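You operate a simulated robot arm through the tools that you are given. There is no shell and no other tool. Be economical: measure what you need, move in short steps, check, and stop when the job is done.

You are at the controls of a simulated two-armed robot. One attempt, no reset.

## Task
Switch the bridge box off, zero its knob, rack the green spool and put the red cover back on.
Fine: green rocker off and bridge knob to 0 before the green spool goes back into its rack hole; the cover on last; leave the orange spool.
Where things are to end (x, y in the base frame): red cover within 2.5 cm of [43, -20].

It is judged by the outcome, as a careful person would: the job done as asked, and still so three seconds after it is handed in. It fails if anything else is knocked over, pushed out of place, dropped, spilled or broken. Lids that push on must go on centred and level and be pressed home; caps that screw on are set level and turned clockwise until they are tight.

## Robot
Two 6-joint arms with two-finger parallel grippers on one trunk, on a base that drives. Base frame: it is fixed to the floor where the robot stands at the start and does not move with it; the origin is under the middle of the robot, x ahead of it, y to its left, z up; the surface under the hand at the start is at about z = 80. Lengths are in cm, angles in rad, forces in N, time in s.
The left shoulder is at the start at [7, 16.6, 143.2], the right one opposite. With the tool pointing down near the work surface each hand reaches from about 36 to 78 cm from the robot's upright axis, wherever it stands, measured 20 degrees to its own side. Places, roughly: bridge box [40, -20, 80]; bridge box top [40, -20, 80]; bridge knob [40, -30, 90]; green rocker [50, -20, 90]; green spool hole [60, 0, 80]. Payload 3.91 kg a hand.
The tool frame of a hand sits at the grasp point between the pads (the TCP): z along the fingers, y along the line on which they close. The tips reach 3 cm beyond it. The gripper opens to 11 cm. The fingers are 2 cm wide and 1 cm thick; the gripper's body (4.8 by 11.2 cm) begins 5.5 cm behind the TCP.
Orientation is that of the tool frame in the base frame, as a unit quaternion [w, x, y, z]. With the fingers straight down and closing along the base's y, the tool's x points along the base's -x, its y along +y and its z along -z.

## Interface
- The arms move only by the tool nudge_tool. It takes "left_increments", "right_increments" or both (then of equal length, played together; a hand with none holds still); each is a list of rows, each an object (a shift or turn left out is 0, a gripper value left out holds the last) with "linear": the shift along the base's x, y, z in units of 40 mm (1.0 is 40 mm), a list of three; "angular": the turn, a rotation vector about the base's x, y, z in units of 4 degrees (1.0 is 4 degrees), a list of three; "fingers": the gripper command, from -1 (shut) to 1 (fully open), values between in proportion. In form: [{"linear": [tx, ty, tz], "angular": [rx, ry, rz], "fingers": fingers}, ...]. A call has 1 to 8 rows; each row shifts and turns the commanded pose from where the row before left it. A call with a number of a shift or a turn outside -1 to 1 is refused whole. Each row takes 0.2 s and may step no farther than 5 cm and 0.15 rad from the row before; otherwise, or with a gripper value out of range, the whole call is refused. A pose out of reach is approached as far as the arm can. The call stops where the force on the tool passes 90 N (or 10 N more than at its start, if that is more) or the arm is blocked; 0.2 s more then pass. The fingers move at their own pace (about 10.8 cm/s each) and stop on an object; they squeeze with about 20 N. The grip force told is the motor's: it shows also when the fingers shut on nothing. Time passes only in rows, and 0.2 s behind the last, so rows that do not move let the fingers close. The reply holds the time, the measured pose of the TCP, the force on the tool along the base axes, the opening and the grip force, in the units named above and with some noise, with the torque about the TCP (base axes, N m) and any sound that the robot's microphone picked up.
- Cameras (640 x 400 px; columns grow to the right, rows downward): "scene" is now at [13.9, -0.59, 162.89]; the picture's right is [-0.22, -0.98, -0.00], its down [-0.81, 0.18, -0.56] and it looks along [0.55, -0.12, -0.83] (base axes); focal length 257 px, centre (320, 200). "left" rides on the left gripper at [7.7, -0.7, -11.4] in its tool frame; the picture's right is [0.09, 1.00, 0.00], its down [-0.80, 0.07, -0.59] and it looks along [-0.59, 0.05, 0.80] (tool axes); focal length 270 px, centre (320, 200). "right" rides on the right gripper at [7.7, 0.7, -11.4] in its tool frame; the picture's right is [-0.09, 1.00, 0.00], its down [-0.80, -0.07, -0.59] and it looks along [-0.59, -0.05, 0.80] (tool axes); focal length 270 px, centre (320, 200). There is no depth. A picture from a camera that has moved, and an enlarged one, comes with that camera's place and axes in the base frame and with its lens. The place of the scene camera against the robot may be out by one fixed shift of up to 2.5 cm in any direction.
- capture(camera): a new picture of that camera. It takes no simulated time.
- move_column(by): slides the trunk up (or, below 0, down) by that many cm; the arms and the scene camera ride with it, the base frame stays. It gives what a move gives, with no picture.
- base_move(legs): drives the robot by 1 to 6 legs, each [ahead, left, turn to the left] in cm, cm and rad, along the robot's own axes; the way and the turn of a leg run together, so that a leg with both is an arc; at most 150 cm and 3.142 rad a leg. The arms and the cameras ride along, it lands a little off, and it stops where it bumps. It gives what a move gives.
- aim_head(pan, tilt): turns the head with the scene camera to pan (to the left, within 1.501 rad either way) and tilt (down, from -0.506 to 1.204), counted from straight ahead of the robot. It gives what a move gives.
- enlarge(camera, box): a new picture of the part [left, top, right, bottom] of that camera's present view, enlarged. It takes no simulated time.
- job_done(): hands the job in; it is judged then, once.

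Go step by step. Nothing tells you exact positions but the pictures and the camera data: compare them with the known pose of the tool, close in by small moves and look again before you grip or let go. The budget is 120 turns and 100 pictures, counting those below and the enlarged ones. Unless the task says otherwise, let go and move clear before handing in, and close with one line.

The tools are called as a command line: name --argument value ..., lists and objects as JSON in quotes. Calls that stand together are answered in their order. nudge_tool: Moves the arms, as the interface text tells. Its arguments: {"type":"object","properties":{"left_increments":{"type":"array"},"right_increments":{"type":"array"}},"required":[]} The other tools are called the same way: move_column (by) slides the trunk up or down; base_move (legs) drives the base; aim_head (pan, tilt) turns the head that bears the scene camera; capture (camera) takes a picture; enlarge (camera, box) takes an enlarged picture of a part of a camera's view; job_done () hands the job in.

At the start:

```text
time: 0.0
left_tcp_pos: [69.05, 3.71, 109.3]
left_ee_rot: [0.0, 0.0, 1.0, 0.0]
left_contact_force: [-0.1, 0.6, -0.4]
left_wrist_torque: [-0.02, 0.01, 0.01]
left_gripper_width: 11.0
left_grip_force: 0.1
right_tcp_pos: [52.5, -33.95, 100.01]
right_ee_rot: [0.001, 0.0, 1.0, 0.0]
right_contact_force: [-0.2, 0.9, 0.7]
right_wrist_torque: [0.03, 0.02, -0.01]
right_gripper_width: 11.0
right_grip_force: 0.1
trunk travel left (down, up): [-92.7, 1.3]
robot x, y, heading: [0.17, -0.34, -0.0]
head pan, tilt: [-0.223, 0.977]
```

scene: 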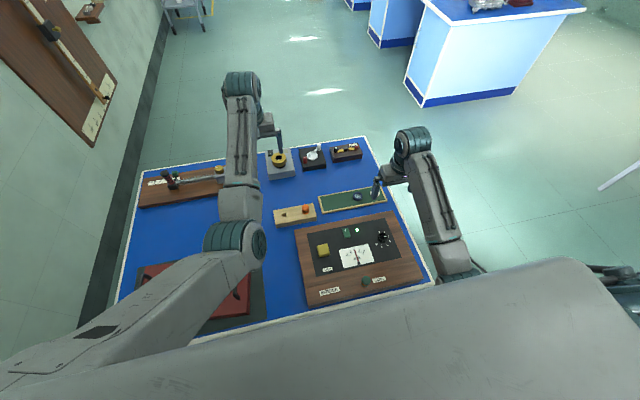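
right: 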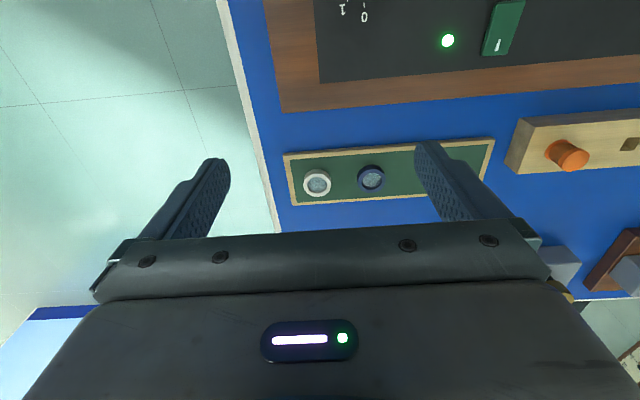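
left: 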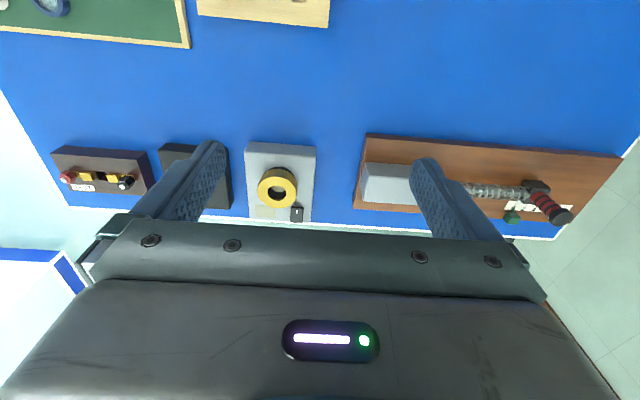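

I see the bridge box with a knob and rocker on its panel, a wooden rack with the orange spool, and a red cover hidden behind the left arm. I'll enlarge the views to find the details.

enlarge --camera "scene" --box '[260, 170, 440, 310]'

enlarge --camera "scene" --box '[110, 130, 390, 340]'

```text
2.86 times, centred on (350, 240) of scene
camera zoom: at [13.9, -0.59, 162.89], right [-0.22, -0.98, 0.0], down [-0.81, 0.18, -0.56], along [0.55, -0.12, -0.83], focal length 734 px, centre (234, 86)
```

zoom: 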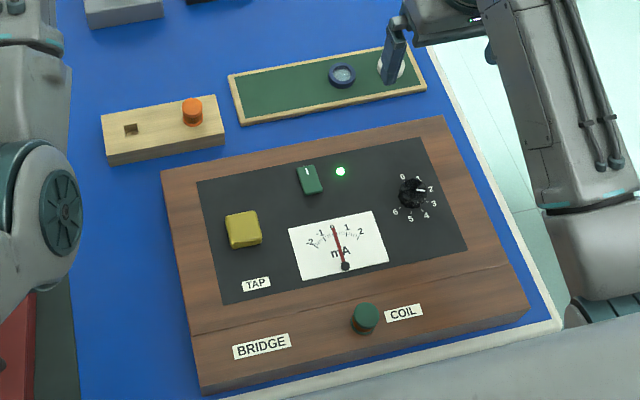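

```text
1.90 times, centred on (250, 235) of scene
camera zoom: at [13.9, -0.59, 162.89], right [-0.22, -0.98, 0.0], down [-0.81, 0.18, -0.56], along [0.55, -0.12, -0.83], focal length 489 px, centre (453, 133)
```

zoom: 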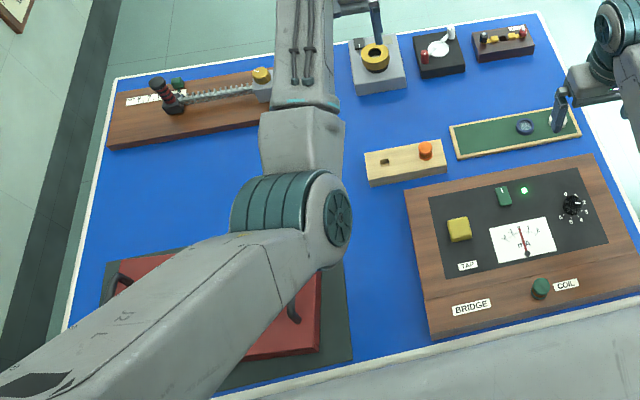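

The COIL socket near the front of the box holds the green spool, at about (32,-18). The knob is near (44,-28) and the rocker near (48,-18). I'll bring the right hand above the box to look closer.

nudge_tool --right_increments '[{"linear": [-0.54, 0.8, 0.67]}, {"linear": [-0.54, 0.8, 0.67]}, {"linear": [-0.54, 0.8, 0.67]}]'

capture --camera "right"

```text
time: 0.8
left_tcp_pos: [69.14, 3.83, 109.38]
left_ee_rot: [0.0, -0.001, 1.0, -0.001]
left_contact_force: [-0.4, -0.3, 0.5]
left_wrist_torque: [-0.01, 0.03, 0.01]
left_gripper_width: 11.0
left_grip_force: 0.1
right_tcp_pos: [47.71, -26.52, 97.63]
right_ee_rot: [0.003, 0.0, 1.0, -0.001]
right_contact_force: [-0.3, -0.9, -0.2]
right_wrist_torque: [-0.03, -0.03, 0.01]
right_gripper_width: 11.03
right_grip_force: 0.0
right hand out of reach, approached as far as the arm can: row 1, 2, 3
trunk travel left (down, up): [-92.7, 1.3]
robot x, y, heading: [-0.01, -0.1, -0.006]
head pan, tilt: [-0.223, 0.977]
```

```text
94 pictures are left
camera right: at [40.02, -25.81, 109.03], right [0.09, 1.0, 0.0], down [0.8, -0.07, 0.6], along [0.6, -0.05, -0.8], focal length 270 px, centre (320, 200)
```

right: 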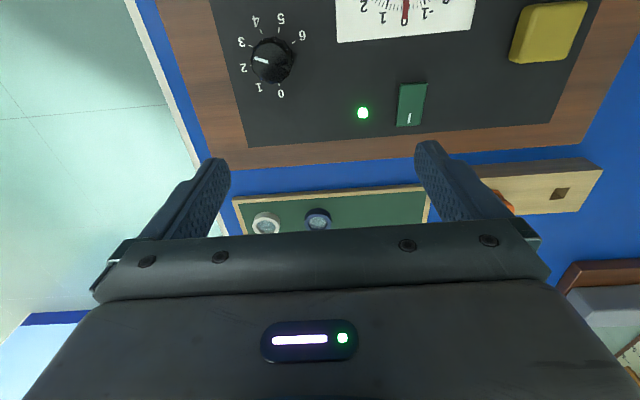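

The arm is too close to its inner reach limit here, so I'll back the base up about 14 cm. That puts the box at mid-reach.

base_move --legs '[[-14, 0, 0]]'

capture --camera "right"

capture --camera "scene"

```text
time: 2.1
left_tcp_pos: [55.5, 3.87, 109.12]
left_ee_rot: [0.0, -0.001, 1.0, 0.0]
left_contact_force: [-0.3, 0.3, 0.7]
left_wrist_torque: [-0.02, 0.02, -0.03]
left_gripper_width: 11.01
left_grip_force: 0.1
right_tcp_pos: [34.31, -26.61, 97.58]
right_ee_rot: [0.001, -0.001, 1.0, 0.0]
right_contact_force: [0.5, 1.5, 0.1]
right_wrist_torque: [0.0, 0.02, 0.0]
right_gripper_width: 11.01
right_grip_force: 0.1
trunk travel left (down, up): [-92.7, 1.3]
robot x, y, heading: [-13.47, 0.06, 0.006]
head pan, tilt: [-0.223, 0.977]
```

```text
93 pictures are left
camera right: at [26.53, -25.88, 108.89], right [0.09, 1.0, 0.0], down [0.8, -0.07, 0.6], along [0.59, -0.05, -0.8], focal length 270 px, centre (320, 200)
```

right: 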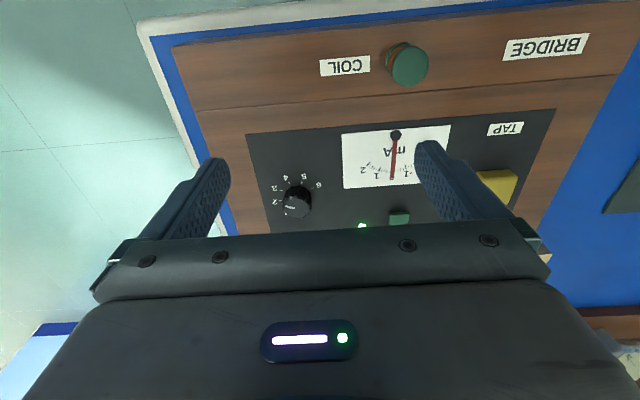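

```text
92 pictures are left
camera scene: at [0.44, -0.55, 162.86], right [-0.22, -0.98, 0.0], down [-0.81, 0.18, -0.56], along [0.54, -0.12, -0.83], focal length 257 px, centre (320, 200)
```

scene: 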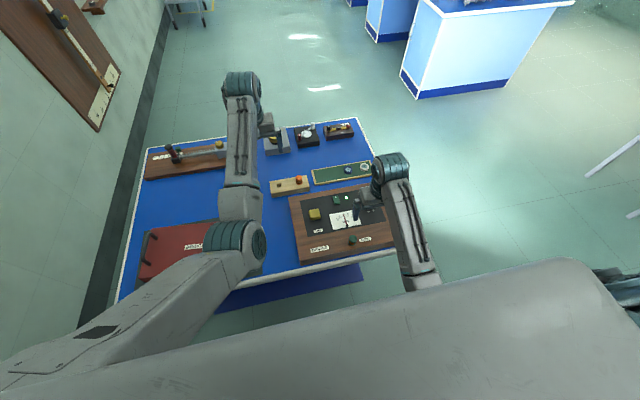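

By triangulation the knob is at about (43.6,-29.9,86) and the rocker at about (48.7,-17.9,83.5). I'll move the hand so I can view both close up.

nudge_tool --right_increments '[{"linear": [0.8, 0.2, 0]}, {"linear": [0.8, 0.2, 0]}, {"linear": [0.8, 0.2, 0]}]'

enlarge --camera "right" --box '[230, 40, 470, 190]'

```text
time: 2.9
left_tcp_pos: [55.26, 3.92, 109.19]
left_ee_rot: [-0.001, -0.001, 1.0, 0.0]
left_contact_force: [-0.5, -0.2, 0.0]
left_wrist_torque: [-0.01, 0.0, 0.01]
left_gripper_width: 11.03
left_grip_force: 0.0
right_tcp_pos: [43.49, -24.12, 97.9]
right_ee_rot: [0.002, -0.001, 1.0, 0.001]
right_contact_force: [0.2, 0.5, 0.4]
right_wrist_torque: [0.02, 0.04, -0.01]
right_gripper_width: 11.0
right_grip_force: 0.1
trunk travel left (down, up): [-92.7, 1.3]
robot x, y, heading: [-13.92, -0.17, 0.003]
head pan, tilt: [-0.223, 0.977]
```

```text
2.67 times, centred on (350, 115) of right
camera zoom: at [35.87, -23.37, 109.13], right [0.09, 1.0, 0.0], down [0.8, -0.07, 0.6], along [0.6, -0.05, -0.8], focal length 721 px, centre (240, 427)
```

zoom: 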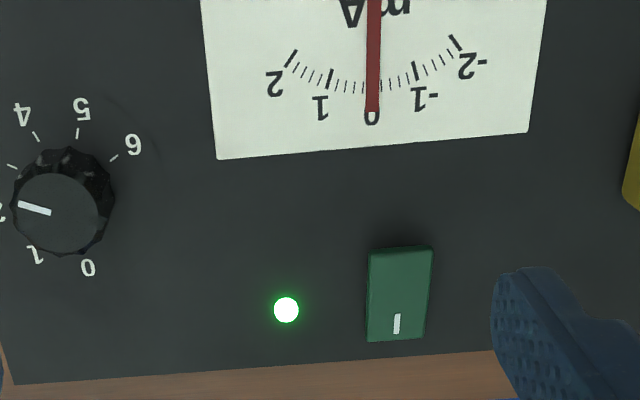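

The "I" mark is at the rocker's far end and the lamp is lit, so off should be the near end. I'll close the right fingers and hover over the rocker's near end.

nudge_tool --right_increments '[{"fingers": -1}, {"linear": [0.475, 0.725, -0.5], "fingers": -1}, {"linear": [0.475, 0.725, -0.5]}, {"linear": [0, 0, -0.4]}, {}]'

capture --camera "right"

```text
time: 4.1
left_tcp_pos: [55.23, 3.78, 109.22]
left_ee_rot: [0.0, -0.001, 1.0, 0.001]
left_contact_force: [-0.3, 0.4, -0.2]
left_wrist_torque: [0.0, -0.03, 0.0]
left_gripper_width: 10.99
left_grip_force: 0.1
right_tcp_pos: [47.27, -18.42, 92.12]
right_ee_rot: [0.003, -0.001, 1.0, 0.001]
right_contact_force: [0.4, 0.6, -0.8]
right_wrist_torque: [0.02, -0.02, -0.03]
right_gripper_width: 0.0
right_grip_force: 19.8
trunk travel left (down, up): [-92.7, 1.3]
robot x, y, heading: [-13.92, 0.03, 0.002]
head pan, tilt: [-0.223, 0.977]
```

```text
90 pictures are left
camera right: at [39.51, -17.64, 103.46], right [0.09, 1.0, 0.0], down [0.8, -0.07, 0.6], along [0.6, -0.05, -0.8], focal length 270 px, centre (320, 200)
```

right: 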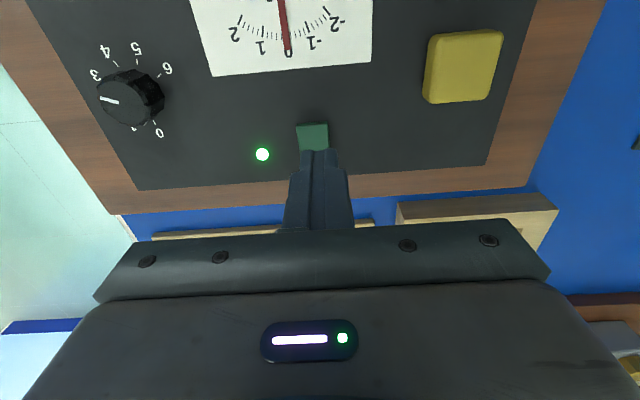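

The tip sits just over the near end of the rocker. I'll press down in small steps.

nudge_tool --right_increments '[{"linear": [0, -0.05, -0.4]}, {"linear": [0, 0, -0.4]}, {"linear": [0, 0, -0.15]}, {"linear": [0, 0, -0.1]}]'

capture --camera "right"

```text
time: 5.1
left_tcp_pos: [54.53, 3.97, 109.72]
left_ee_rot: [0.003, 0.0, 1.0, 0.0]
left_contact_force: [-0.1, 0.0, -0.1]
left_wrist_torque: [-0.02, -0.01, 0.04]
left_gripper_width: 10.98
left_grip_force: 0.0
right_tcp_pos: [47.22, -18.45, 88.9]
right_ee_rot: [0.011, 0.0, 1.0, -0.001]
right_contact_force: [-1.6, -6.6, 51.0]
right_wrist_torque: [-0.19, -0.36, 0.14]
right_gripper_width: 0.0
right_grip_force: 19.8
trunk travel left (down, up): [-92.7, 1.3]
robot x, y, heading: [-13.97, 0.01, 0.005]
head pan, tilt: [-0.223, 0.977]
```

```text
89 pictures are left
camera right: at [39.31, -17.73, 100.12], right [0.09, 1.0, 0.0], down [0.79, -0.07, 0.61], along [0.61, -0.05, -0.79], focal length 270 px, centre (320, 200)
```

right: 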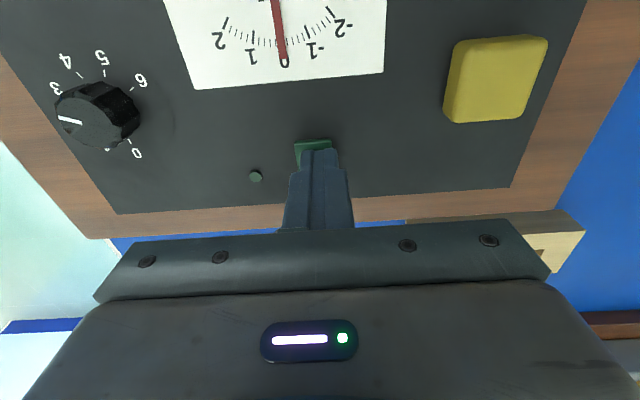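

The lamp is out, so the rocker is off. I'll lift away and move toward the knob with the fingers opening.

nudge_tool --right_increments '[{"linear": [0, 0, 0.6]}, {"linear": [0, 0, 1]}, {"linear": [-0.4, -0.9, 0.4], "fingers": 0.0}, {"linear": [-0.4, -0.9, 0.0]}, {"linear": [-0.1, -0.9, 0.0]}, {}]'

capture --camera "right"

```text
time: 6.5
left_tcp_pos: [55.21, 3.97, 109.25]
left_ee_rot: [-0.001, -0.002, 1.0, -0.001]
left_contact_force: [-0.7, 0.6, 0.8]
left_wrist_torque: [0.02, 0.01, -0.01]
left_gripper_width: 11.01
left_grip_force: 0.1
right_tcp_pos: [43.85, -29.36, 95.95]
right_ee_rot: [0.003, 0.0, 1.0, 0.0]
right_contact_force: [0.6, -1.2, 0.2]
right_wrist_torque: [-0.01, 0.0, 0.0]
right_gripper_width: 5.51
right_grip_force: 0.0
trunk travel left (down, up): [-92.7, 1.3]
robot x, y, heading: [-13.78, -0.05, 0.002]
head pan, tilt: [-0.223, 0.977]
```

```text
88 pictures are left
camera right: at [36.1, -28.58, 107.29], right [0.09, 1.0, 0.0], down [0.8, -0.07, 0.6], along [0.6, -0.05, -0.8], focal length 270 px, centre (320, 200)
```

right: 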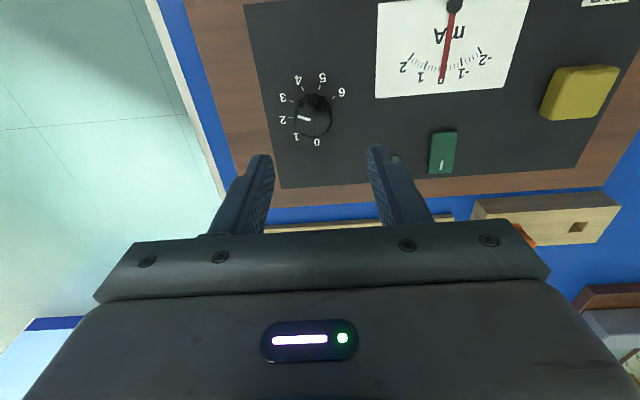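

enlarge --camera "right" --box '[265, 60, 365, 160]'

```text
4.00 times, centred on (315, 110) of right
camera zoom: at [36.1, -28.58, 107.29], right [0.09, 1.0, 0.0], down [0.8, -0.07, 0.6], along [0.6, -0.05, -0.8], focal length 1081 px, centre (340, 560)
```

zoom: 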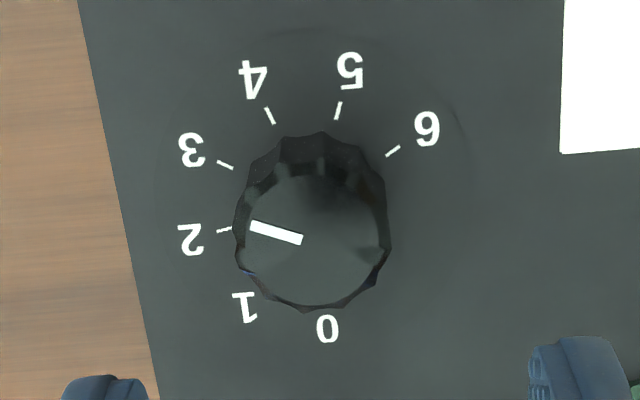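

The pointer is at about -112° and the 0 mark at about +3° in the base frame, so the knob must turn about +114° counter-clockwise from above. I'll lower the open fingers around the knob.

nudge_tool --right_increments '[{"linear": [-0.06, -0.11, -0.6]}, {"linear": [0, 0, -0.6]}, {"linear": [0, 0, -0.4]}, {"linear": [0, 0, -0.15]}]'

capture --camera "right"

```text
time: 7.5
left_tcp_pos: [55.16, 3.83, 109.29]
left_ee_rot: [0.0, -0.001, 1.0, 0.0]
left_contact_force: [-0.6, 0.2, -0.9]
left_wrist_torque: [-0.01, 0.01, 0.0]
left_gripper_width: 10.98
left_grip_force: 0.0
right_tcp_pos: [43.43, -29.93, 88.62]
right_ee_rot: [0.002, -0.001, 1.0, 0.001]
right_contact_force: [0.1, 1.3, 0.5]
right_wrist_torque: [0.01, -0.01, 0.02]
right_gripper_width: 5.51
right_grip_force: 0.0
trunk travel left (down, up): [-92.7, 1.3]
robot x, y, heading: [-14.1, 0.05, 0.001]
head pan, tilt: [-0.223, 0.977]
```

```text
86 pictures are left
camera right: at [35.75, -29.18, 100.1], right [0.09, 1.0, 0.0], down [0.8, -0.07, 0.6], along [0.6, -0.05, -0.8], focal length 270 px, centre (320, 200)
```

right: 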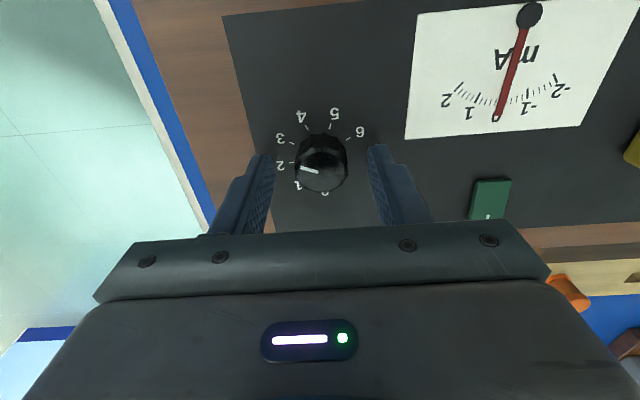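

The knob sits centred between the fingers with its top at about z 87.4. I'll lower a touch and grip.

nudge_tool --right_increments '[{"linear": [0.02, 0.02, -0.08]}, {"fingers": -1}, {"fingers": -1}, {"fingers": -1}]'

```text
time: 8.5
left_tcp_pos: [55.32, 3.71, 109.22]
left_ee_rot: [0.0, -0.001, 1.0, -0.001]
left_contact_force: [-0.9, 0.4, 0.3]
left_wrist_torque: [0.0, -0.06, 0.0]
left_gripper_width: 10.99
left_grip_force: 0.0
right_tcp_pos: [43.61, -29.73, 88.37]
right_ee_rot: [0.003, -0.001, 1.0, 0.0]
right_contact_force: [0.7, -3.0, -0.4]
right_wrist_torque: [-0.55, -0.14, 0.0]
right_gripper_width: 2.96
right_grip_force: 45.2
trunk travel left (down, up): [-92.7, 1.3]
robot x, y, heading: [-14.0, -0.34, 0.003]
head pan, tilt: [-0.223, 0.977]
```

Gripped at 2.96 cm. Now I'll turn it counter-clockwise by 32°.

nudge_tool --right_increments '[{"angular": [0, 0, 1]}, {"angular": [0, 0, 1]}, {"angular": [0, 0, 1]}, {"angular": [0, 0, 1]}, {"angular": [0, 0, 1]}, {"angular": [0, 0, 1]}, {"angular": [0, 0, 1]}, {"angular": [0, 0, 1]}]'

capture --camera "right"

```text
time: 10.3
left_tcp_pos: [55.26, 3.87, 109.2]
left_ee_rot: [-0.001, -0.001, 1.0, 0.0]
left_contact_force: [0.0, -0.1, -0.5]
left_wrist_torque: [-0.03, 0.01, -0.03]
left_gripper_width: 11.01
left_grip_force: 0.0
right_tcp_pos: [43.49, -29.64, 88.35]
right_ee_rot: [0.001, -0.276, 0.961, 0.002]
right_contact_force: [-6.0, 1.8, -10.7]
right_wrist_torque: [-0.45, -0.58, 0.02]
right_gripper_width: 2.95
right_grip_force: 45.1
trunk travel left (down, up): [-92.7, 1.3]
robot x, y, heading: [-14.1, -0.22, 0.004]
head pan, tilt: [-0.223, 0.977]
```

```text
85 pictures are left
camera right: at [36.74, -33.25, 99.8], right [-0.46, 0.89, 0.0], down [0.71, 0.36, 0.6], along [0.53, 0.27, -0.8], focal length 270 px, centre (320, 200)
```

right: 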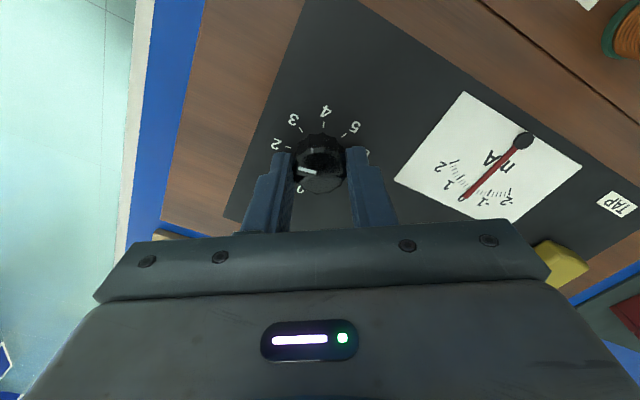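

The knob turns with the gripper. I'll continue the turn.

nudge_tool --right_increments '[{"angular": [0, 0, 1]}, {"angular": [0, 0, 1]}, {"angular": [0, 0, 1]}, {"angular": [0, 0, 1]}, {"angular": [0, 0, 1]}, {"angular": [0, 0, 1]}, {"angular": [0, 0, 1]}, {"angular": [0, 0, 1]}]'

nudge_tool --right_increments '[{"angular": [0, 0, 1]}, {"angular": [0, 0, 1]}, {"angular": [0, 0, 1]}, {"angular": [0, 0, 1]}, {"angular": [0, 0, 1]}, {"angular": [0, 0, 1]}, {"angular": [0, 0, 1]}, {"angular": [0, 0, 1]}]'

capture --camera "right"

```text
time: 12.1
left_tcp_pos: [55.3, 3.78, 109.39]
left_ee_rot: [0.0, -0.001, 1.0, -0.001]
left_contact_force: [-0.1, 0.2, 0.1]
left_wrist_torque: [-0.02, 0.06, -0.03]
left_gripper_width: 10.99
left_grip_force: 0.0
right_tcp_pos: [43.52, -29.62, 88.45]
right_ee_rot: [0.002, -0.532, 0.847, 0.003]
right_contact_force: [-19.8, 9.7, -21.4]
right_wrist_torque: [-0.77, 0.21, -0.04]
right_gripper_width: 2.95
right_grip_force: 45.1
trunk travel left (down, up): [-92.7, 1.3]
robot x, y, heading: [-13.98, -0.08, 0.001]
head pan, tilt: [-0.223, 0.977]
```

```text
time: 13.9
left_tcp_pos: [55.08, 3.98, 109.43]
left_ee_rot: [0.001, 0.0, 1.0, -0.001]
left_contact_force: [0.3, 0.0, -0.3]
left_wrist_torque: [0.05, 0.01, 0.01]
left_gripper_width: 10.99
left_grip_force: 0.0
right_tcp_pos: [43.53, -29.66, 88.46]
right_ee_rot: [-0.001, 0.744, -0.668, -0.002]
right_contact_force: [-22.7, 15.3, -18.9]
right_wrist_torque: [1.05, 0.2, -0.03]
right_gripper_width: 2.94
right_grip_force: 44.8
trunk travel left (down, up): [-92.7, 1.3]
robot x, y, heading: [-13.92, 0.02, -0.0]
head pan, tilt: [-0.223, 0.977]
```

```text
84 pictures are left
camera right: at [43.69, -37.4, 99.8], right [-1.0, -0.02, 0.0], down [-0.01, 0.8, 0.6], along [-0.01, 0.6, -0.8], focal length 270 px, centre (320, 200)
```

right: 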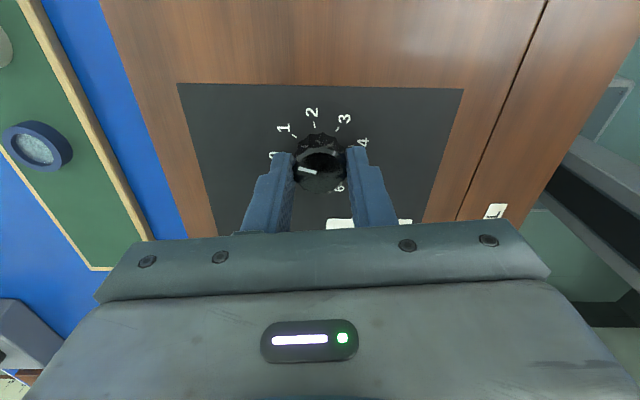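

enlarge --camera "right" --box '[260, 90, 380, 210]'

```text
3.33 times, centred on (320, 150) of right
camera zoom: at [43.69, -37.4, 99.8], right [-1.0, -0.02, 0.0], down [-0.01, 0.8, 0.6], along [-0.01, 0.6, -0.8], focal length 901 px, centre (320, 367)
```

zoom: 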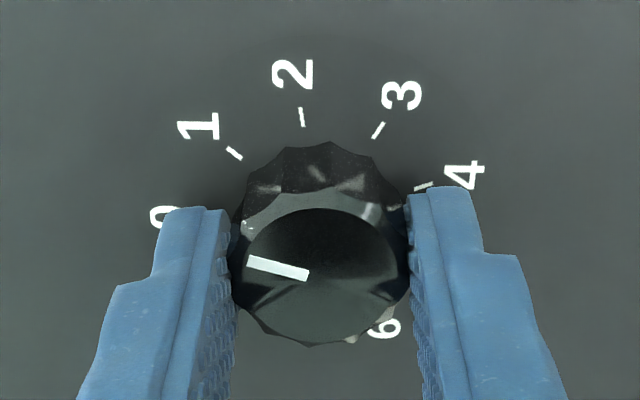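

The pointer is about 16–17° short of 0, so I'll turn 4 units more.

nudge_tool --right_increments '[{"angular": [0, 0, 1]}, {"angular": [0, 0, 1]}, {"angular": [0, 0, 1]}, {"angular": [0, 0, 1]}, {}]'

enlarge --camera "right" --box '[260, 90, 380, 210]'

```text
time: 15.1
left_tcp_pos: [55.02, 3.84, 109.46]
left_ee_rot: [0.001, -0.001, 1.0, 0.0]
left_contact_force: [0.1, -0.9, -0.2]
left_wrist_torque: [-0.01, 0.01, 0.01]
left_gripper_width: 11.03
left_grip_force: 0.0
right_tcp_pos: [43.5, -29.67, 88.48]
right_ee_rot: [-0.001, 0.829, -0.559, -0.002]
right_contact_force: [-24.9, 14.8, -19.8]
right_wrist_torque: [0.29, 0.15, -0.02]
right_gripper_width: 2.95
right_grip_force: 45.0
trunk travel left (down, up): [-92.7, 1.3]
robot x, y, heading: [-14.03, -0.05, 0.005]
head pan, tilt: [-0.223, 0.977]
```

```text
3.33 times, centred on (320, 150) of right
camera zoom: at [45.79, -37.06, 99.8], right [-0.96, -0.29, 0.0], down [-0.23, 0.77, 0.6], along [-0.18, 0.57, -0.8], focal length 901 px, centre (320, 367)
```

zoom: 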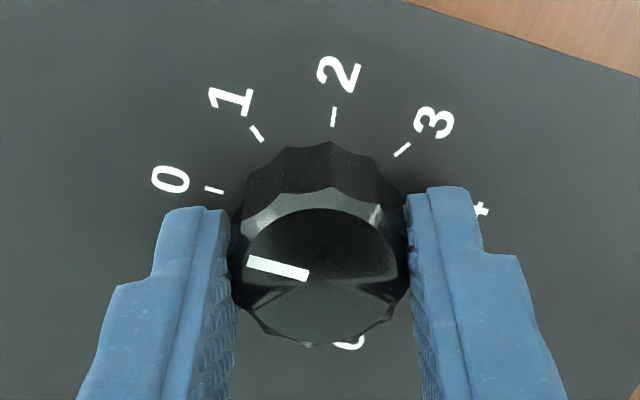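

The pointer is at +1.5° and the 0 mark is at 0 to 2°, so they're aligned. I'll release, rise and check.

nudge_tool --right_increments '[{"fingers": 0.0}, {"fingers": 0.0}, {"linear": [0, 0, 0.5]}, {"linear": [0, 0, 1]}, {"linear": [0, 0, 0.8]}, {}]'

enlarge --camera "right" --box '[260, 40, 380, 160]'

```text
time: 16.5
left_tcp_pos: [55.33, 3.9, 109.29]
left_ee_rot: [0.0, -0.002, 1.0, 0.0]
left_contact_force: [-0.1, -0.3, -0.1]
left_wrist_torque: [-0.01, -0.02, 0.02]
left_gripper_width: 10.97
left_grip_force: 0.1
right_tcp_pos: [43.53, -29.67, 97.9]
right_ee_rot: [-0.002, 0.83, -0.558, -0.002]
right_contact_force: [-0.1, -0.2, -0.4]
right_wrist_torque: [-0.02, 0.01, 0.02]
right_gripper_width: 5.49
right_grip_force: 0.1
trunk travel left (down, up): [-92.7, 1.3]
robot x, y, heading: [-13.92, 0.07, 0.005]
head pan, tilt: [-0.223, 0.977]
```

```text
3.33 times, centred on (320, 100) of right
camera zoom: at [45.95, -37.12, 109.29], right [-0.96, -0.29, 0.0], down [-0.23, 0.77, 0.6], along [-0.18, 0.57, -0.8], focal length 901 px, centre (320, 533)
```

zoom: 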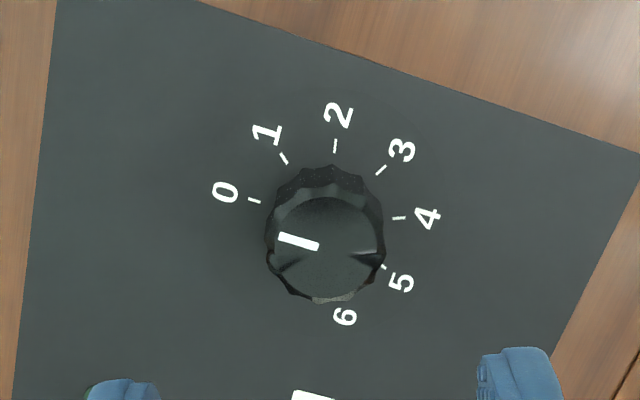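

The knob is at 0. The spool is near the arm's inner reach limit, so I'll back up another 9 cm (the hand rides along) and turn the hand so the fingers close along x.

base_move --legs '[[-9, 0, 0]]'

nudge_tool --right_increments '[{"linear": [-0.2, 0.5, 0], "angular": [0, 0, -1]}, {"linear": [-0.2, 0.4, 0], "angular": [0, 0, -1]}, {"linear": [-0.2, 0.3, 0], "angular": [0, 0, -1]}, {"linear": [-0.1, 0.3, 0], "angular": [0, 0, -1]}, {"linear": [-0.1, 0.3, 0], "angular": [0, 0, -1]}, {"angular": [0, 0, -0.55]}, {}]'

capture --camera "right"

```text
time: 17.6
left_tcp_pos: [46.52, 3.88, 108.98]
left_ee_rot: [-0.002, -0.001, 1.0, 0.0]
left_contact_force: [1.1, 0.7, -0.2]
left_wrist_torque: [-0.02, 0.01, 0.03]
left_gripper_width: 11.01
left_grip_force: 0.0
right_tcp_pos: [35.01, -29.74, 97.63]
right_ee_rot: [0.001, 0.83, -0.558, -0.004]
right_contact_force: [0.3, -0.1, 0.3]
right_wrist_torque: [0.01, 0.02, -0.01]
right_gripper_width: 5.48
right_grip_force: 0.1
trunk travel left (down, up): [-92.7, 1.3]
robot x, y, heading: [-23.08, -0.02, 0.003]
head pan, tilt: [-0.223, 0.977]
```

```text
time: 19.2
left_tcp_pos: [46.13, 3.96, 109.41]
left_ee_rot: [0.0, -0.002, 1.0, 0.0]
left_contact_force: [-0.3, 0.9, -0.8]
left_wrist_torque: [0.02, -0.01, 0.0]
left_gripper_width: 10.99
left_grip_force: 0.0
right_tcp_pos: [31.34, -22.51, 97.86]
right_ee_rot: [0.002, -0.706, 0.708, 0.003]
right_contact_force: [0.5, 0.1, 0.3]
right_wrist_torque: [0.01, 0.02, 0.01]
right_gripper_width: 5.51
right_grip_force: 0.1
trunk travel left (down, up): [-92.7, 1.3]
robot x, y, heading: [-23.1, -0.35, 0.002]
head pan, tilt: [-0.223, 0.977]
```

```text
80 pictures are left
camera right: at [30.72, -30.12, 109.16], right [-1.0, 0.09, 0.0], down [0.07, 0.8, 0.6], along [0.05, 0.6, -0.8], focal length 270 px, centre (320, 200)
```

right: 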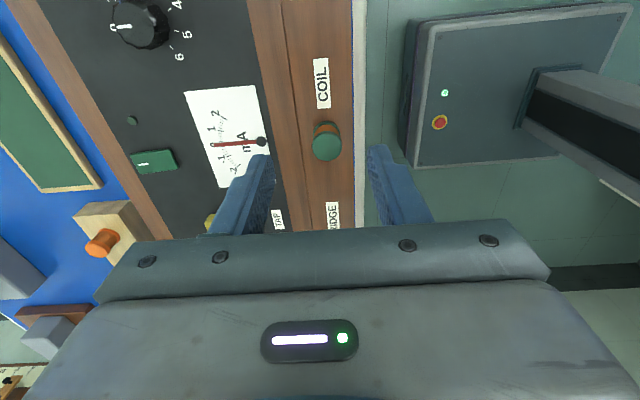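

enlarge --camera "right" --box '[270, 100, 380, 180]'

```text
5.00 times, centred on (325, 140) of right
camera zoom: at [30.72, -30.12, 109.16], right [-1.0, 0.09, 0.0], down [0.07, 0.8, 0.6], along [0.05, 0.6, -0.8], focal length 1351 px, centre (295, 500)
```

zoom: 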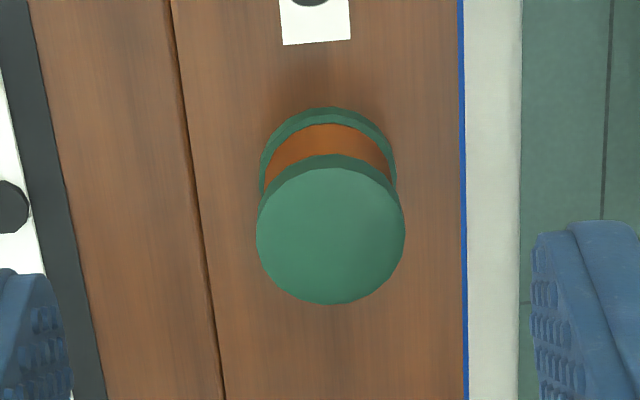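

The green spool is at about (30.9,-19.7), with its top at z 87.6 and its bottom flange at about 85. I'll come over it and partly down, then check.

nudge_tool --right_increments '[{"linear": [-0.055, 0.35, -0.2]}, {"linear": [-0.055, 0.35, -0.4]}, {"linear": [0, 0, -0.5]}, {"linear": [0, 0, -0.5]}, {}]'

capture --camera "right"

```text
time: 20.4
left_tcp_pos: [46.09, 4.07, 109.25]
left_ee_rot: [0.0, -0.001, 1.0, 0.0]
left_contact_force: [-0.1, 0.1, -0.8]
left_wrist_torque: [0.0, 0.04, -0.02]
left_gripper_width: 10.98
left_grip_force: 0.1
right_tcp_pos: [30.92, -19.65, 91.46]
right_ee_rot: [-0.002, 0.708, -0.707, -0.002]
right_contact_force: [-0.3, -0.8, -0.9]
right_wrist_torque: [0.01, -0.01, 0.01]
right_gripper_width: 5.5
right_grip_force: 0.2
trunk travel left (down, up): [-92.7, 1.3]
robot x, y, heading: [-22.79, -0.22, 0.004]
head pan, tilt: [-0.223, 0.977]
```

```text
78 pictures are left
camera right: at [30.26, -27.35, 102.72], right [-1.0, 0.09, 0.0], down [0.07, 0.8, 0.6], along [0.05, 0.6, -0.8], focal length 270 px, centre (320, 200)
```

right: 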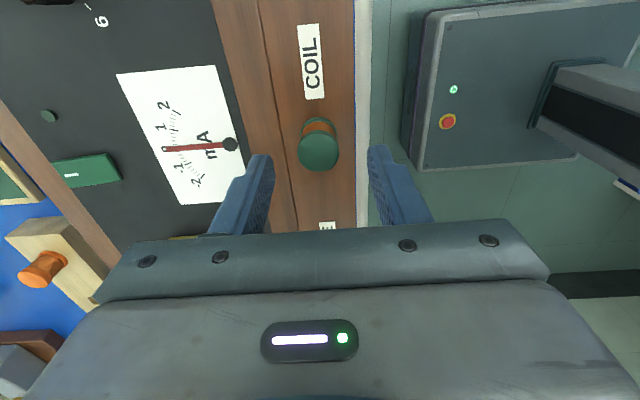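

Centred. I'll lower to grip height and close.

nudge_tool --right_increments '[{"linear": [0.02, -0.03, -0.4]}, {"linear": [0, 0, -0.36]}, {}, {"fingers": -1}, {"fingers": -1}, {"fingers": -1}]'

enlarge --camera "right" --box '[240, 80, 400, 240]'

```text
time: 21.8
left_tcp_pos: [46.17, 3.94, 109.25]
left_ee_rot: [0.0, -0.002, 1.0, 0.0]
left_contact_force: [0.6, 0.7, 0.1]
left_wrist_torque: [-0.01, 0.02, -0.03]
left_gripper_width: 10.99
left_grip_force: 0.0
right_tcp_pos: [31.0, -19.87, 88.41]
right_ee_rot: [0.002, -0.707, 0.707, 0.002]
right_contact_force: [0.3, 0.3, -0.4]
right_wrist_torque: [0.02, 0.0, -0.01]
right_gripper_width: 2.37
right_grip_force: 20.6
trunk travel left (down, up): [-92.7, 1.3]
robot x, y, heading: [-23.05, 0.03, 0.007]
head pan, tilt: [-0.223, 0.977]
```

```text
2.50 times, centred on (320, 160) of right
camera zoom: at [30.37, -27.47, 99.83], right [-1.0, 0.09, 0.0], down [0.07, 0.8, 0.6], along [0.05, 0.6, -0.8], focal length 676 px, centre (320, 300)
```

zoom: 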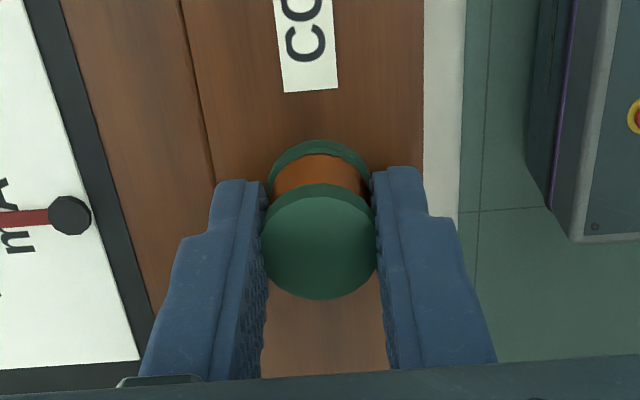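

Gripped at 2.37 cm. I'll pull it straight up.

nudge_tool --right_increments '[{"linear": [0, 0, 0.3]}, {"linear": [0, 0, 0.3]}, {"linear": [0, 0, 0.5]}, {"linear": [0, 0, 0.8]}, {"linear": [0, 0, 0.8]}, {}]'

capture --camera "right"

```text
time: 23.2
left_tcp_pos: [46.1, 4.05, 109.22]
left_ee_rot: [-0.001, -0.002, 1.0, 0.0]
left_contact_force: [0.2, 0.1, 0.2]
left_wrist_torque: [0.01, 0.03, -0.01]
left_gripper_width: 11.01
left_grip_force: 0.1
right_tcp_pos: [31.03, -19.78, 99.11]
right_ee_rot: [0.002, -0.707, 0.707, 0.002]
right_contact_force: [-0.5, 0.5, -1.1]
right_wrist_torque: [0.0, -0.04, -0.02]
right_gripper_width: 2.38
right_grip_force: 20.2
trunk travel left (down, up): [-92.7, 1.3]
robot x, y, heading: [-22.78, 0.15, 0.004]
head pan, tilt: [-0.223, 0.977]
```

```text
76 pictures are left
camera right: at [30.34, -27.53, 110.54], right [-1.0, 0.09, 0.0], down [0.07, 0.8, 0.6], along [0.05, 0.6, -0.8], focal length 270 px, centre (320, 200)
```

right: 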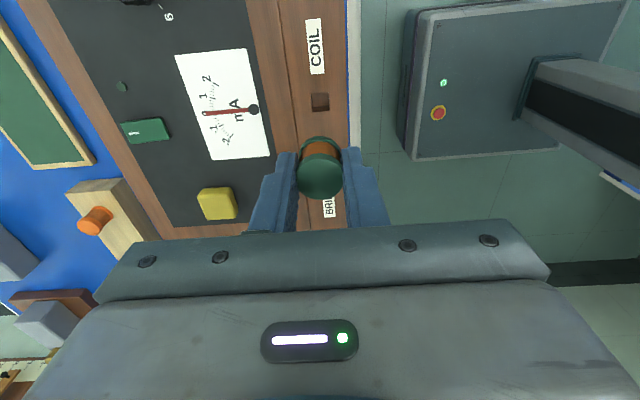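

The spool is out and its square socket shows. I'll look at the rack with the left wrist camera to get the hole's position and yaw.

capture --camera "left"

enlarge --camera "right" --box '[280, 60, 360, 140]'

```text
75 pictures are left
camera left: at [38.41, 3.41, 120.84], right [-0.09, 1.0, 0.0], down [0.8, 0.07, 0.59], along [0.59, 0.05, -0.8], focal length 270 px, centre (320, 200)
```

left: 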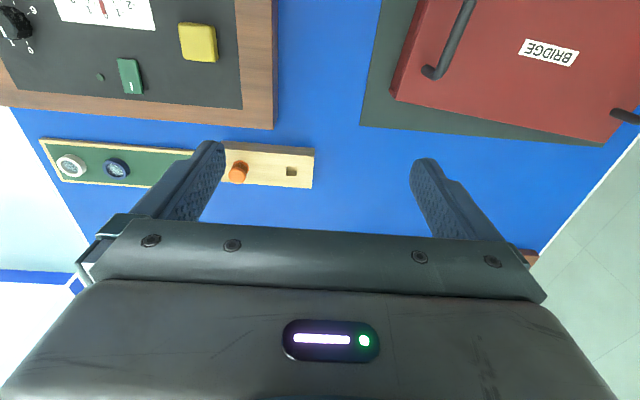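

```text
5.00 times, centred on (320, 100) of right
camera zoom: at [30.34, -27.53, 110.54], right [-1.0, 0.09, 0.0], down [0.07, 0.8, 0.6], along [0.05, 0.6, -0.8], focal length 1351 px, centre (320, 700)
```

zoom: 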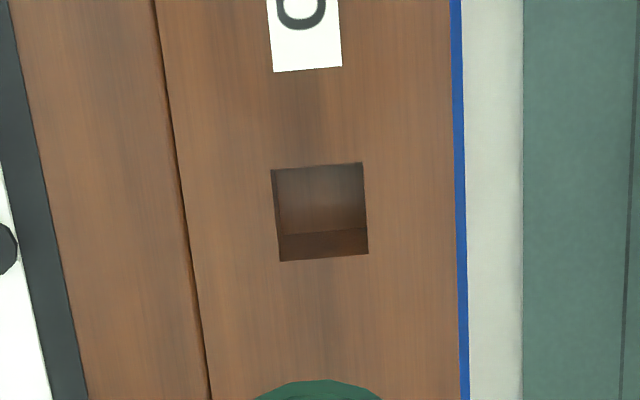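

enlarge --camera "left" --box '[210, 130, 330, 205]'

```text
5.33 times, centred on (270, 168) of left
camera zoom: at [38.41, 3.41, 120.84], right [-0.09, 1.0, 0.0], down [0.8, 0.07, 0.59], along [0.59, 0.05, -0.8], focal length 1442 px, centre (587, 373)
```

zoom: 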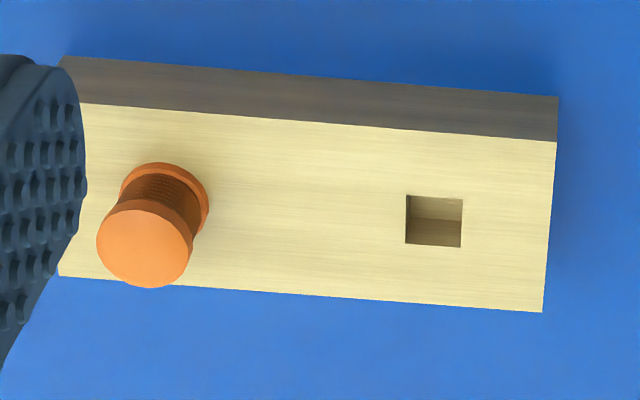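

The rack hole is at about (61.1,0.6) with the rack top at z 82.9. It lines up with the base axes, the same as the socket. I'll move the left arm aside, then drive forward with the spool held high.

nudge_tool --left_increments '[{"linear": [0, 1, 0]}, {"linear": [0, 1, 0]}, {"linear": [0, 1, 0]}, {"linear": [0, 1, 0]}, {"linear": [0, 1, 0]}, {"linear": [0, 1, 0]}, {"linear": [-0.5, 0.5, 0]}, {}]'

base_move --legs '[[19, 0, 0]]'

```text
time: 25.0
left_tcp_pos: [45.52, 30.1, 108.16]
left_ee_rot: [0.001, -0.001, 1.0, 0.0]
left_contact_force: [-0.6, -0.9, 0.0]
left_wrist_torque: [-0.02, 0.04, 0.02]
left_gripper_width: 11.02
left_grip_force: 0.0
left hand out of reach, approached as far as the arm can: row 4, 6, 7
right_tcp_pos: [31.05, -19.89, 99.17]
right_ee_rot: [-0.002, 0.707, -0.707, -0.002]
right_contact_force: [-0.3, 1.1, -1.0]
right_wrist_torque: [0.03, 0.01, 0.0]
right_gripper_width: 2.39
right_grip_force: 20.0
trunk travel left (down, up): [-92.7, 1.3]
robot x, y, heading: [-22.94, -0.01, 0.002]
head pan, tilt: [-0.223, 0.977]
```

```text
time: 26.6
left_tcp_pos: [64.05, 29.69, 108.27]
left_ee_rot: [0.003, 0.001, 1.0, 0.0]
left_contact_force: [-0.8, 0.4, -0.1]
left_wrist_torque: [-0.06, -0.06, 0.02]
left_gripper_width: 11.0
left_grip_force: 0.1
right_tcp_pos: [49.33, -20.12, 99.21]
right_ee_rot: [0.003, -0.706, 0.708, 0.0]
right_contact_force: [-0.3, 0.0, -1.1]
right_wrist_torque: [-0.04, -0.05, 0.0]
right_gripper_width: 2.39
right_grip_force: 20.4
trunk travel left (down, up): [-92.7, 1.3]
robot x, y, heading: [-4.05, 0.14, 0.001]
head pan, tilt: [-0.223, 0.977]
```

nudge_tool --right_increments '[{"linear": [0.49, 0.865, 0]}, {"linear": [0.49, 0.865, 0]}, {"linear": [0.49, 0.865, 0]}, {"linear": [0.49, 0.865, 0]}, {"linear": [0.49, 0.865, 0]}, {"linear": [0.49, 0.865, 0]}, {"linear": [0, 0, -0.8]}, {}]'

capture --camera "right"

capture --camera "left"

```text
time: 28.6
left_tcp_pos: [64.36, 29.67, 108.08]
left_ee_rot: [0.001, 0.001, 1.0, 0.0]
left_contact_force: [0.0, -0.1, -0.4]
left_wrist_torque: [0.01, 0.01, 0.02]
left_gripper_width: 11.0
left_grip_force: 0.0
right_tcp_pos: [63.08, -4.47, 95.49]
right_ee_rot: [-0.011, -0.692, 0.722, -0.02]
right_contact_force: [0.1, 0.1, -0.5]
right_wrist_torque: [-0.01, 0.0, -0.02]
right_gripper_width: 2.39
right_grip_force: 19.7
right hand out of reach, approached as far as the arm can: row 6
trunk travel left (down, up): [-92.7, 1.3]
robot x, y, heading: [-3.92, -0.2, 0.0]
head pan, tilt: [-0.223, 0.977]
stopped in row 8 (right hand): the arm was blocked; the commanded pose is now the measured one
```

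```text
72 pictures are left
camera right: at [62.02, -11.54, 107.35], right [-0.99, 0.13, -0.02], down [0.1, 0.82, 0.56], along [0.09, 0.55, -0.83], focal length 270 px, centre (320, 200)
```

right: 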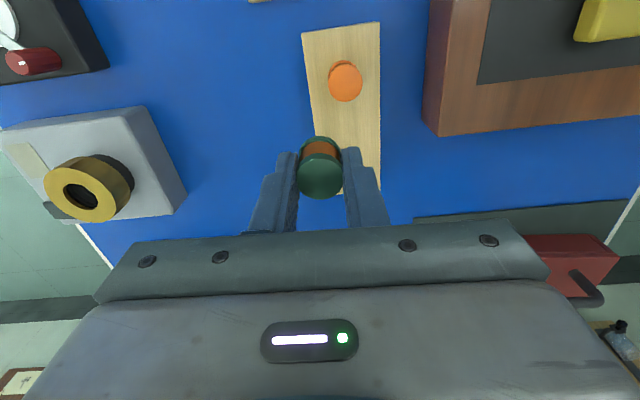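

```text
71 pictures are left
camera left: at [56.61, 29.2, 119.59], right [-0.09, 1.0, 0.0], down [0.8, 0.07, 0.6], along [0.59, 0.05, -0.8], focal length 270 px, centre (320, 200)
```

left: 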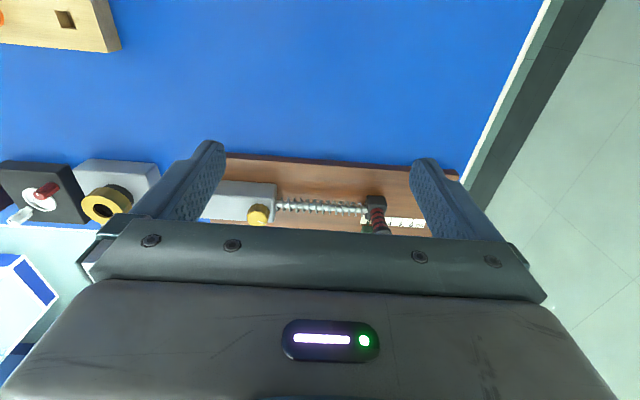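

The right wrist hit a joint limit reaching across to the left. I'll pull the hand back, then shift the base left so the hole sits in front of the right shoulder.

nudge_tool --right_increments '[{"linear": [-0.2, -0.6, 0.2]}, {"linear": [-0.2, -0.6, 0.2], "angular": [0.31, 0.09, 0.3]}, {"linear": [0, 0, 0], "angular": [0.32, 0.09, 0.31]}, {}]'

base_move --legs '[[0, 16, 0]]'

```text
time: 29.6
left_tcp_pos: [64.44, 29.75, 107.94]
left_ee_rot: [0.001, 0.0, 1.0, 0.0]
left_contact_force: [-0.5, 0.8, -0.2]
left_wrist_torque: [0.01, 0.01, 0.01]
left_gripper_width: 11.01
left_grip_force: 0.1
right_tcp_pos: [61.27, -8.84, 97.22]
right_ee_rot: [-0.001, 0.709, -0.705, -0.002]
right_contact_force: [0.3, -0.5, -1.0]
right_wrist_torque: [-0.01, 0.0, 0.0]
right_gripper_width: 2.39
right_grip_force: 19.8
trunk travel left (down, up): [-92.7, 1.3]
robot x, y, heading: [-4.45, 0.06, -0.007]
head pan, tilt: [-0.223, 0.977]
```

```text
time: 31.0
left_tcp_pos: [64.29, 45.3, 108.06]
left_ee_rot: [0.001, -0.001, 1.0, 0.001]
left_contact_force: [0.3, -0.6, -0.1]
left_wrist_torque: [0.02, -0.01, 0.0]
left_gripper_width: 10.98
left_grip_force: 0.2
right_tcp_pos: [61.32, 6.7, 97.19]
right_ee_rot: [0.0, 0.71, -0.704, -0.003]
right_contact_force: [0.0, -0.3, 0.0]
right_wrist_torque: [0.0, 0.0, 0.01]
right_gripper_width: 2.39
right_grip_force: 20.1
trunk travel left (down, up): [-92.7, 1.3]
robot x, y, heading: [-4.09, 15.5, 0.003]
head pan, tilt: [-0.223, 0.977]
```

nudge_tool --right_increments '[{"linear": [-0.03, -0.7, -0.2], "angular": [0, 0, -0.12]}, {"linear": [-0.02, -0.825, -0.4]}, {"linear": [0, 0, -0.5]}, {}]'

capture --camera "right"

```text
time: 32.0
left_tcp_pos: [64.17, 45.65, 108.12]
left_ee_rot: [0.001, -0.001, 1.0, 0.0]
left_contact_force: [0.0, 0.7, -0.8]
left_wrist_torque: [0.02, -0.02, 0.02]
left_gripper_width: 11.02
left_grip_force: 0.1
right_tcp_pos: [61.25, 0.82, 92.59]
right_ee_rot: [0.0, -0.707, 0.708, 0.001]
right_contact_force: [0.2, -0.4, 0.3]
right_wrist_torque: [-0.01, 0.02, 0.01]
right_gripper_width: 2.36
right_grip_force: 20.5
trunk travel left (down, up): [-92.7, 1.3]
robot x, y, heading: [-4.15, 15.69, 0.001]
head pan, tilt: [-0.223, 0.977]
```

```text
70 pictures are left
camera right: at [60.53, -6.88, 104.08], right [-1.0, 0.09, 0.0], down [0.07, 0.8, 0.6], along [0.05, 0.59, -0.8], focal length 270 px, centre (320, 200)
```

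right: 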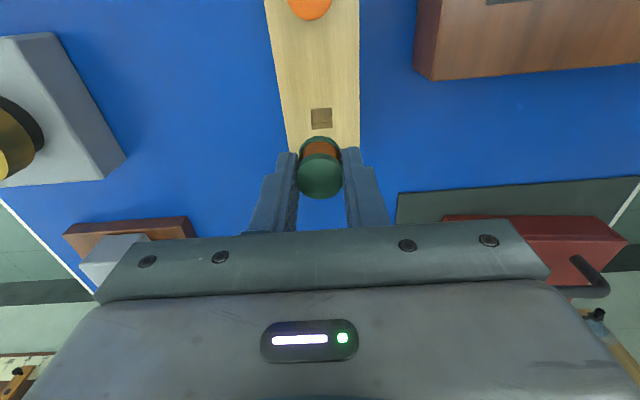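

enlarge --camera "right" --box '[270, 95, 370, 175]'

```text
5.00 times, centred on (320, 135) of right
camera zoom: at [60.53, -6.88, 104.08], right [-1.0, 0.09, 0.0], down [0.07, 0.8, 0.6], along [0.05, 0.59, -0.8], focal length 1351 px, centre (320, 525)
```

zoom: 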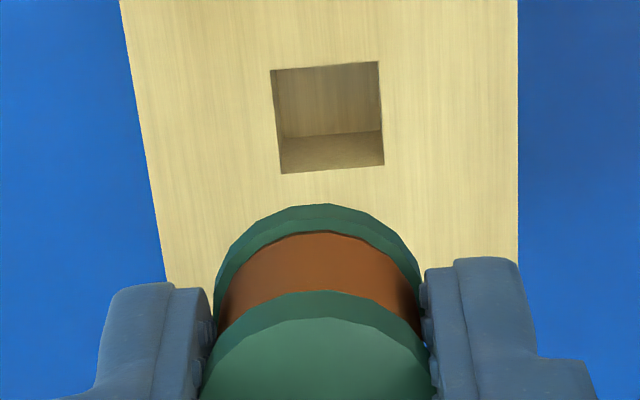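

The hole is confirmed at about (61.05,0.6), with no yaw difference from the socket. I'll align and descend slowly while watching the force.

nudge_tool --right_increments '[{"linear": [-0.05, -0.05, 0]}, {"linear": [0, 0, -0.4]}, {"linear": [0, 0, -0.3]}, {"linear": [0, 0, -0.15]}, {}]'

capture --camera "right"

```text
time: 33.2
left_tcp_pos: [64.21, 45.6, 108.05]
left_ee_rot: [0.002, -0.001, 1.0, 0.0]
left_contact_force: [-0.2, 0.7, -0.1]
left_wrist_torque: [0.0, 0.04, 0.02]
left_gripper_width: 11.01
left_grip_force: 0.0
right_tcp_pos: [60.83, 0.63, 89.21]
right_ee_rot: [0.0, 0.708, -0.707, -0.002]
right_contact_force: [0.1, -0.5, -0.8]
right_wrist_torque: [-0.03, 0.02, -0.04]
right_gripper_width: 2.41
right_grip_force: 20.1
trunk travel left (down, up): [-92.7, 1.3]
robot x, y, heading: [-4.36, 15.78, -0.004]
head pan, tilt: [-0.223, 0.977]
```

```text
68 pictures are left
camera right: at [60.3, -7.11, 100.54], right [-1.0, 0.09, 0.0], down [0.07, 0.8, 0.6], along [0.05, 0.59, -0.8], focal length 270 px, centre (320, 200)
```

right: 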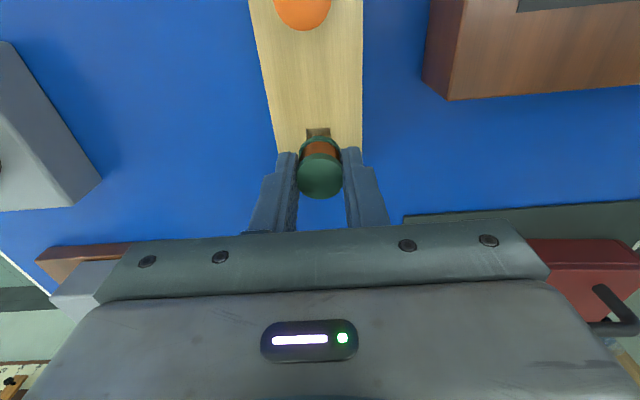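

enlarge --camera "right" --box '[280, 110, 360, 170]'

nudge_tool --right_increments '[{}]'

```text
6.67 times, centred on (320, 140) of right
camera zoom: at [60.3, -7.11, 100.54], right [-1.0, 0.09, 0.0], down [0.07, 0.8, 0.6], along [0.05, 0.59, -0.8], focal length 1802 px, centre (320, 600)
```

zoom: 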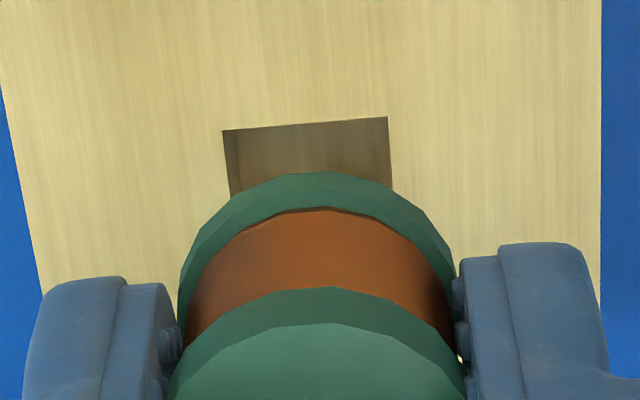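

```text
time: 33.6
left_tcp_pos: [64.23, 45.6, 108.11]
left_ee_rot: [0.001, -0.001, 1.0, 0.0]
left_contact_force: [0.5, 0.1, -0.8]
left_wrist_torque: [0.01, 0.02, 0.01]
left_gripper_width: 10.97
left_grip_force: 0.1
right_tcp_pos: [60.93, 0.59, 89.18]
right_ee_rot: [0.0, 0.707, -0.707, -0.002]
right_contact_force: [0.5, 0.2, -0.5]
right_wrist_torque: [0.02, 0.02, 0.01]
right_gripper_width: 2.39
right_grip_force: 19.9
trunk travel left (down, up): [-92.7, 1.3]
robot x, y, heading: [-4.0, 15.48, 0.0]
head pan, tilt: [-0.223, 0.977]
```

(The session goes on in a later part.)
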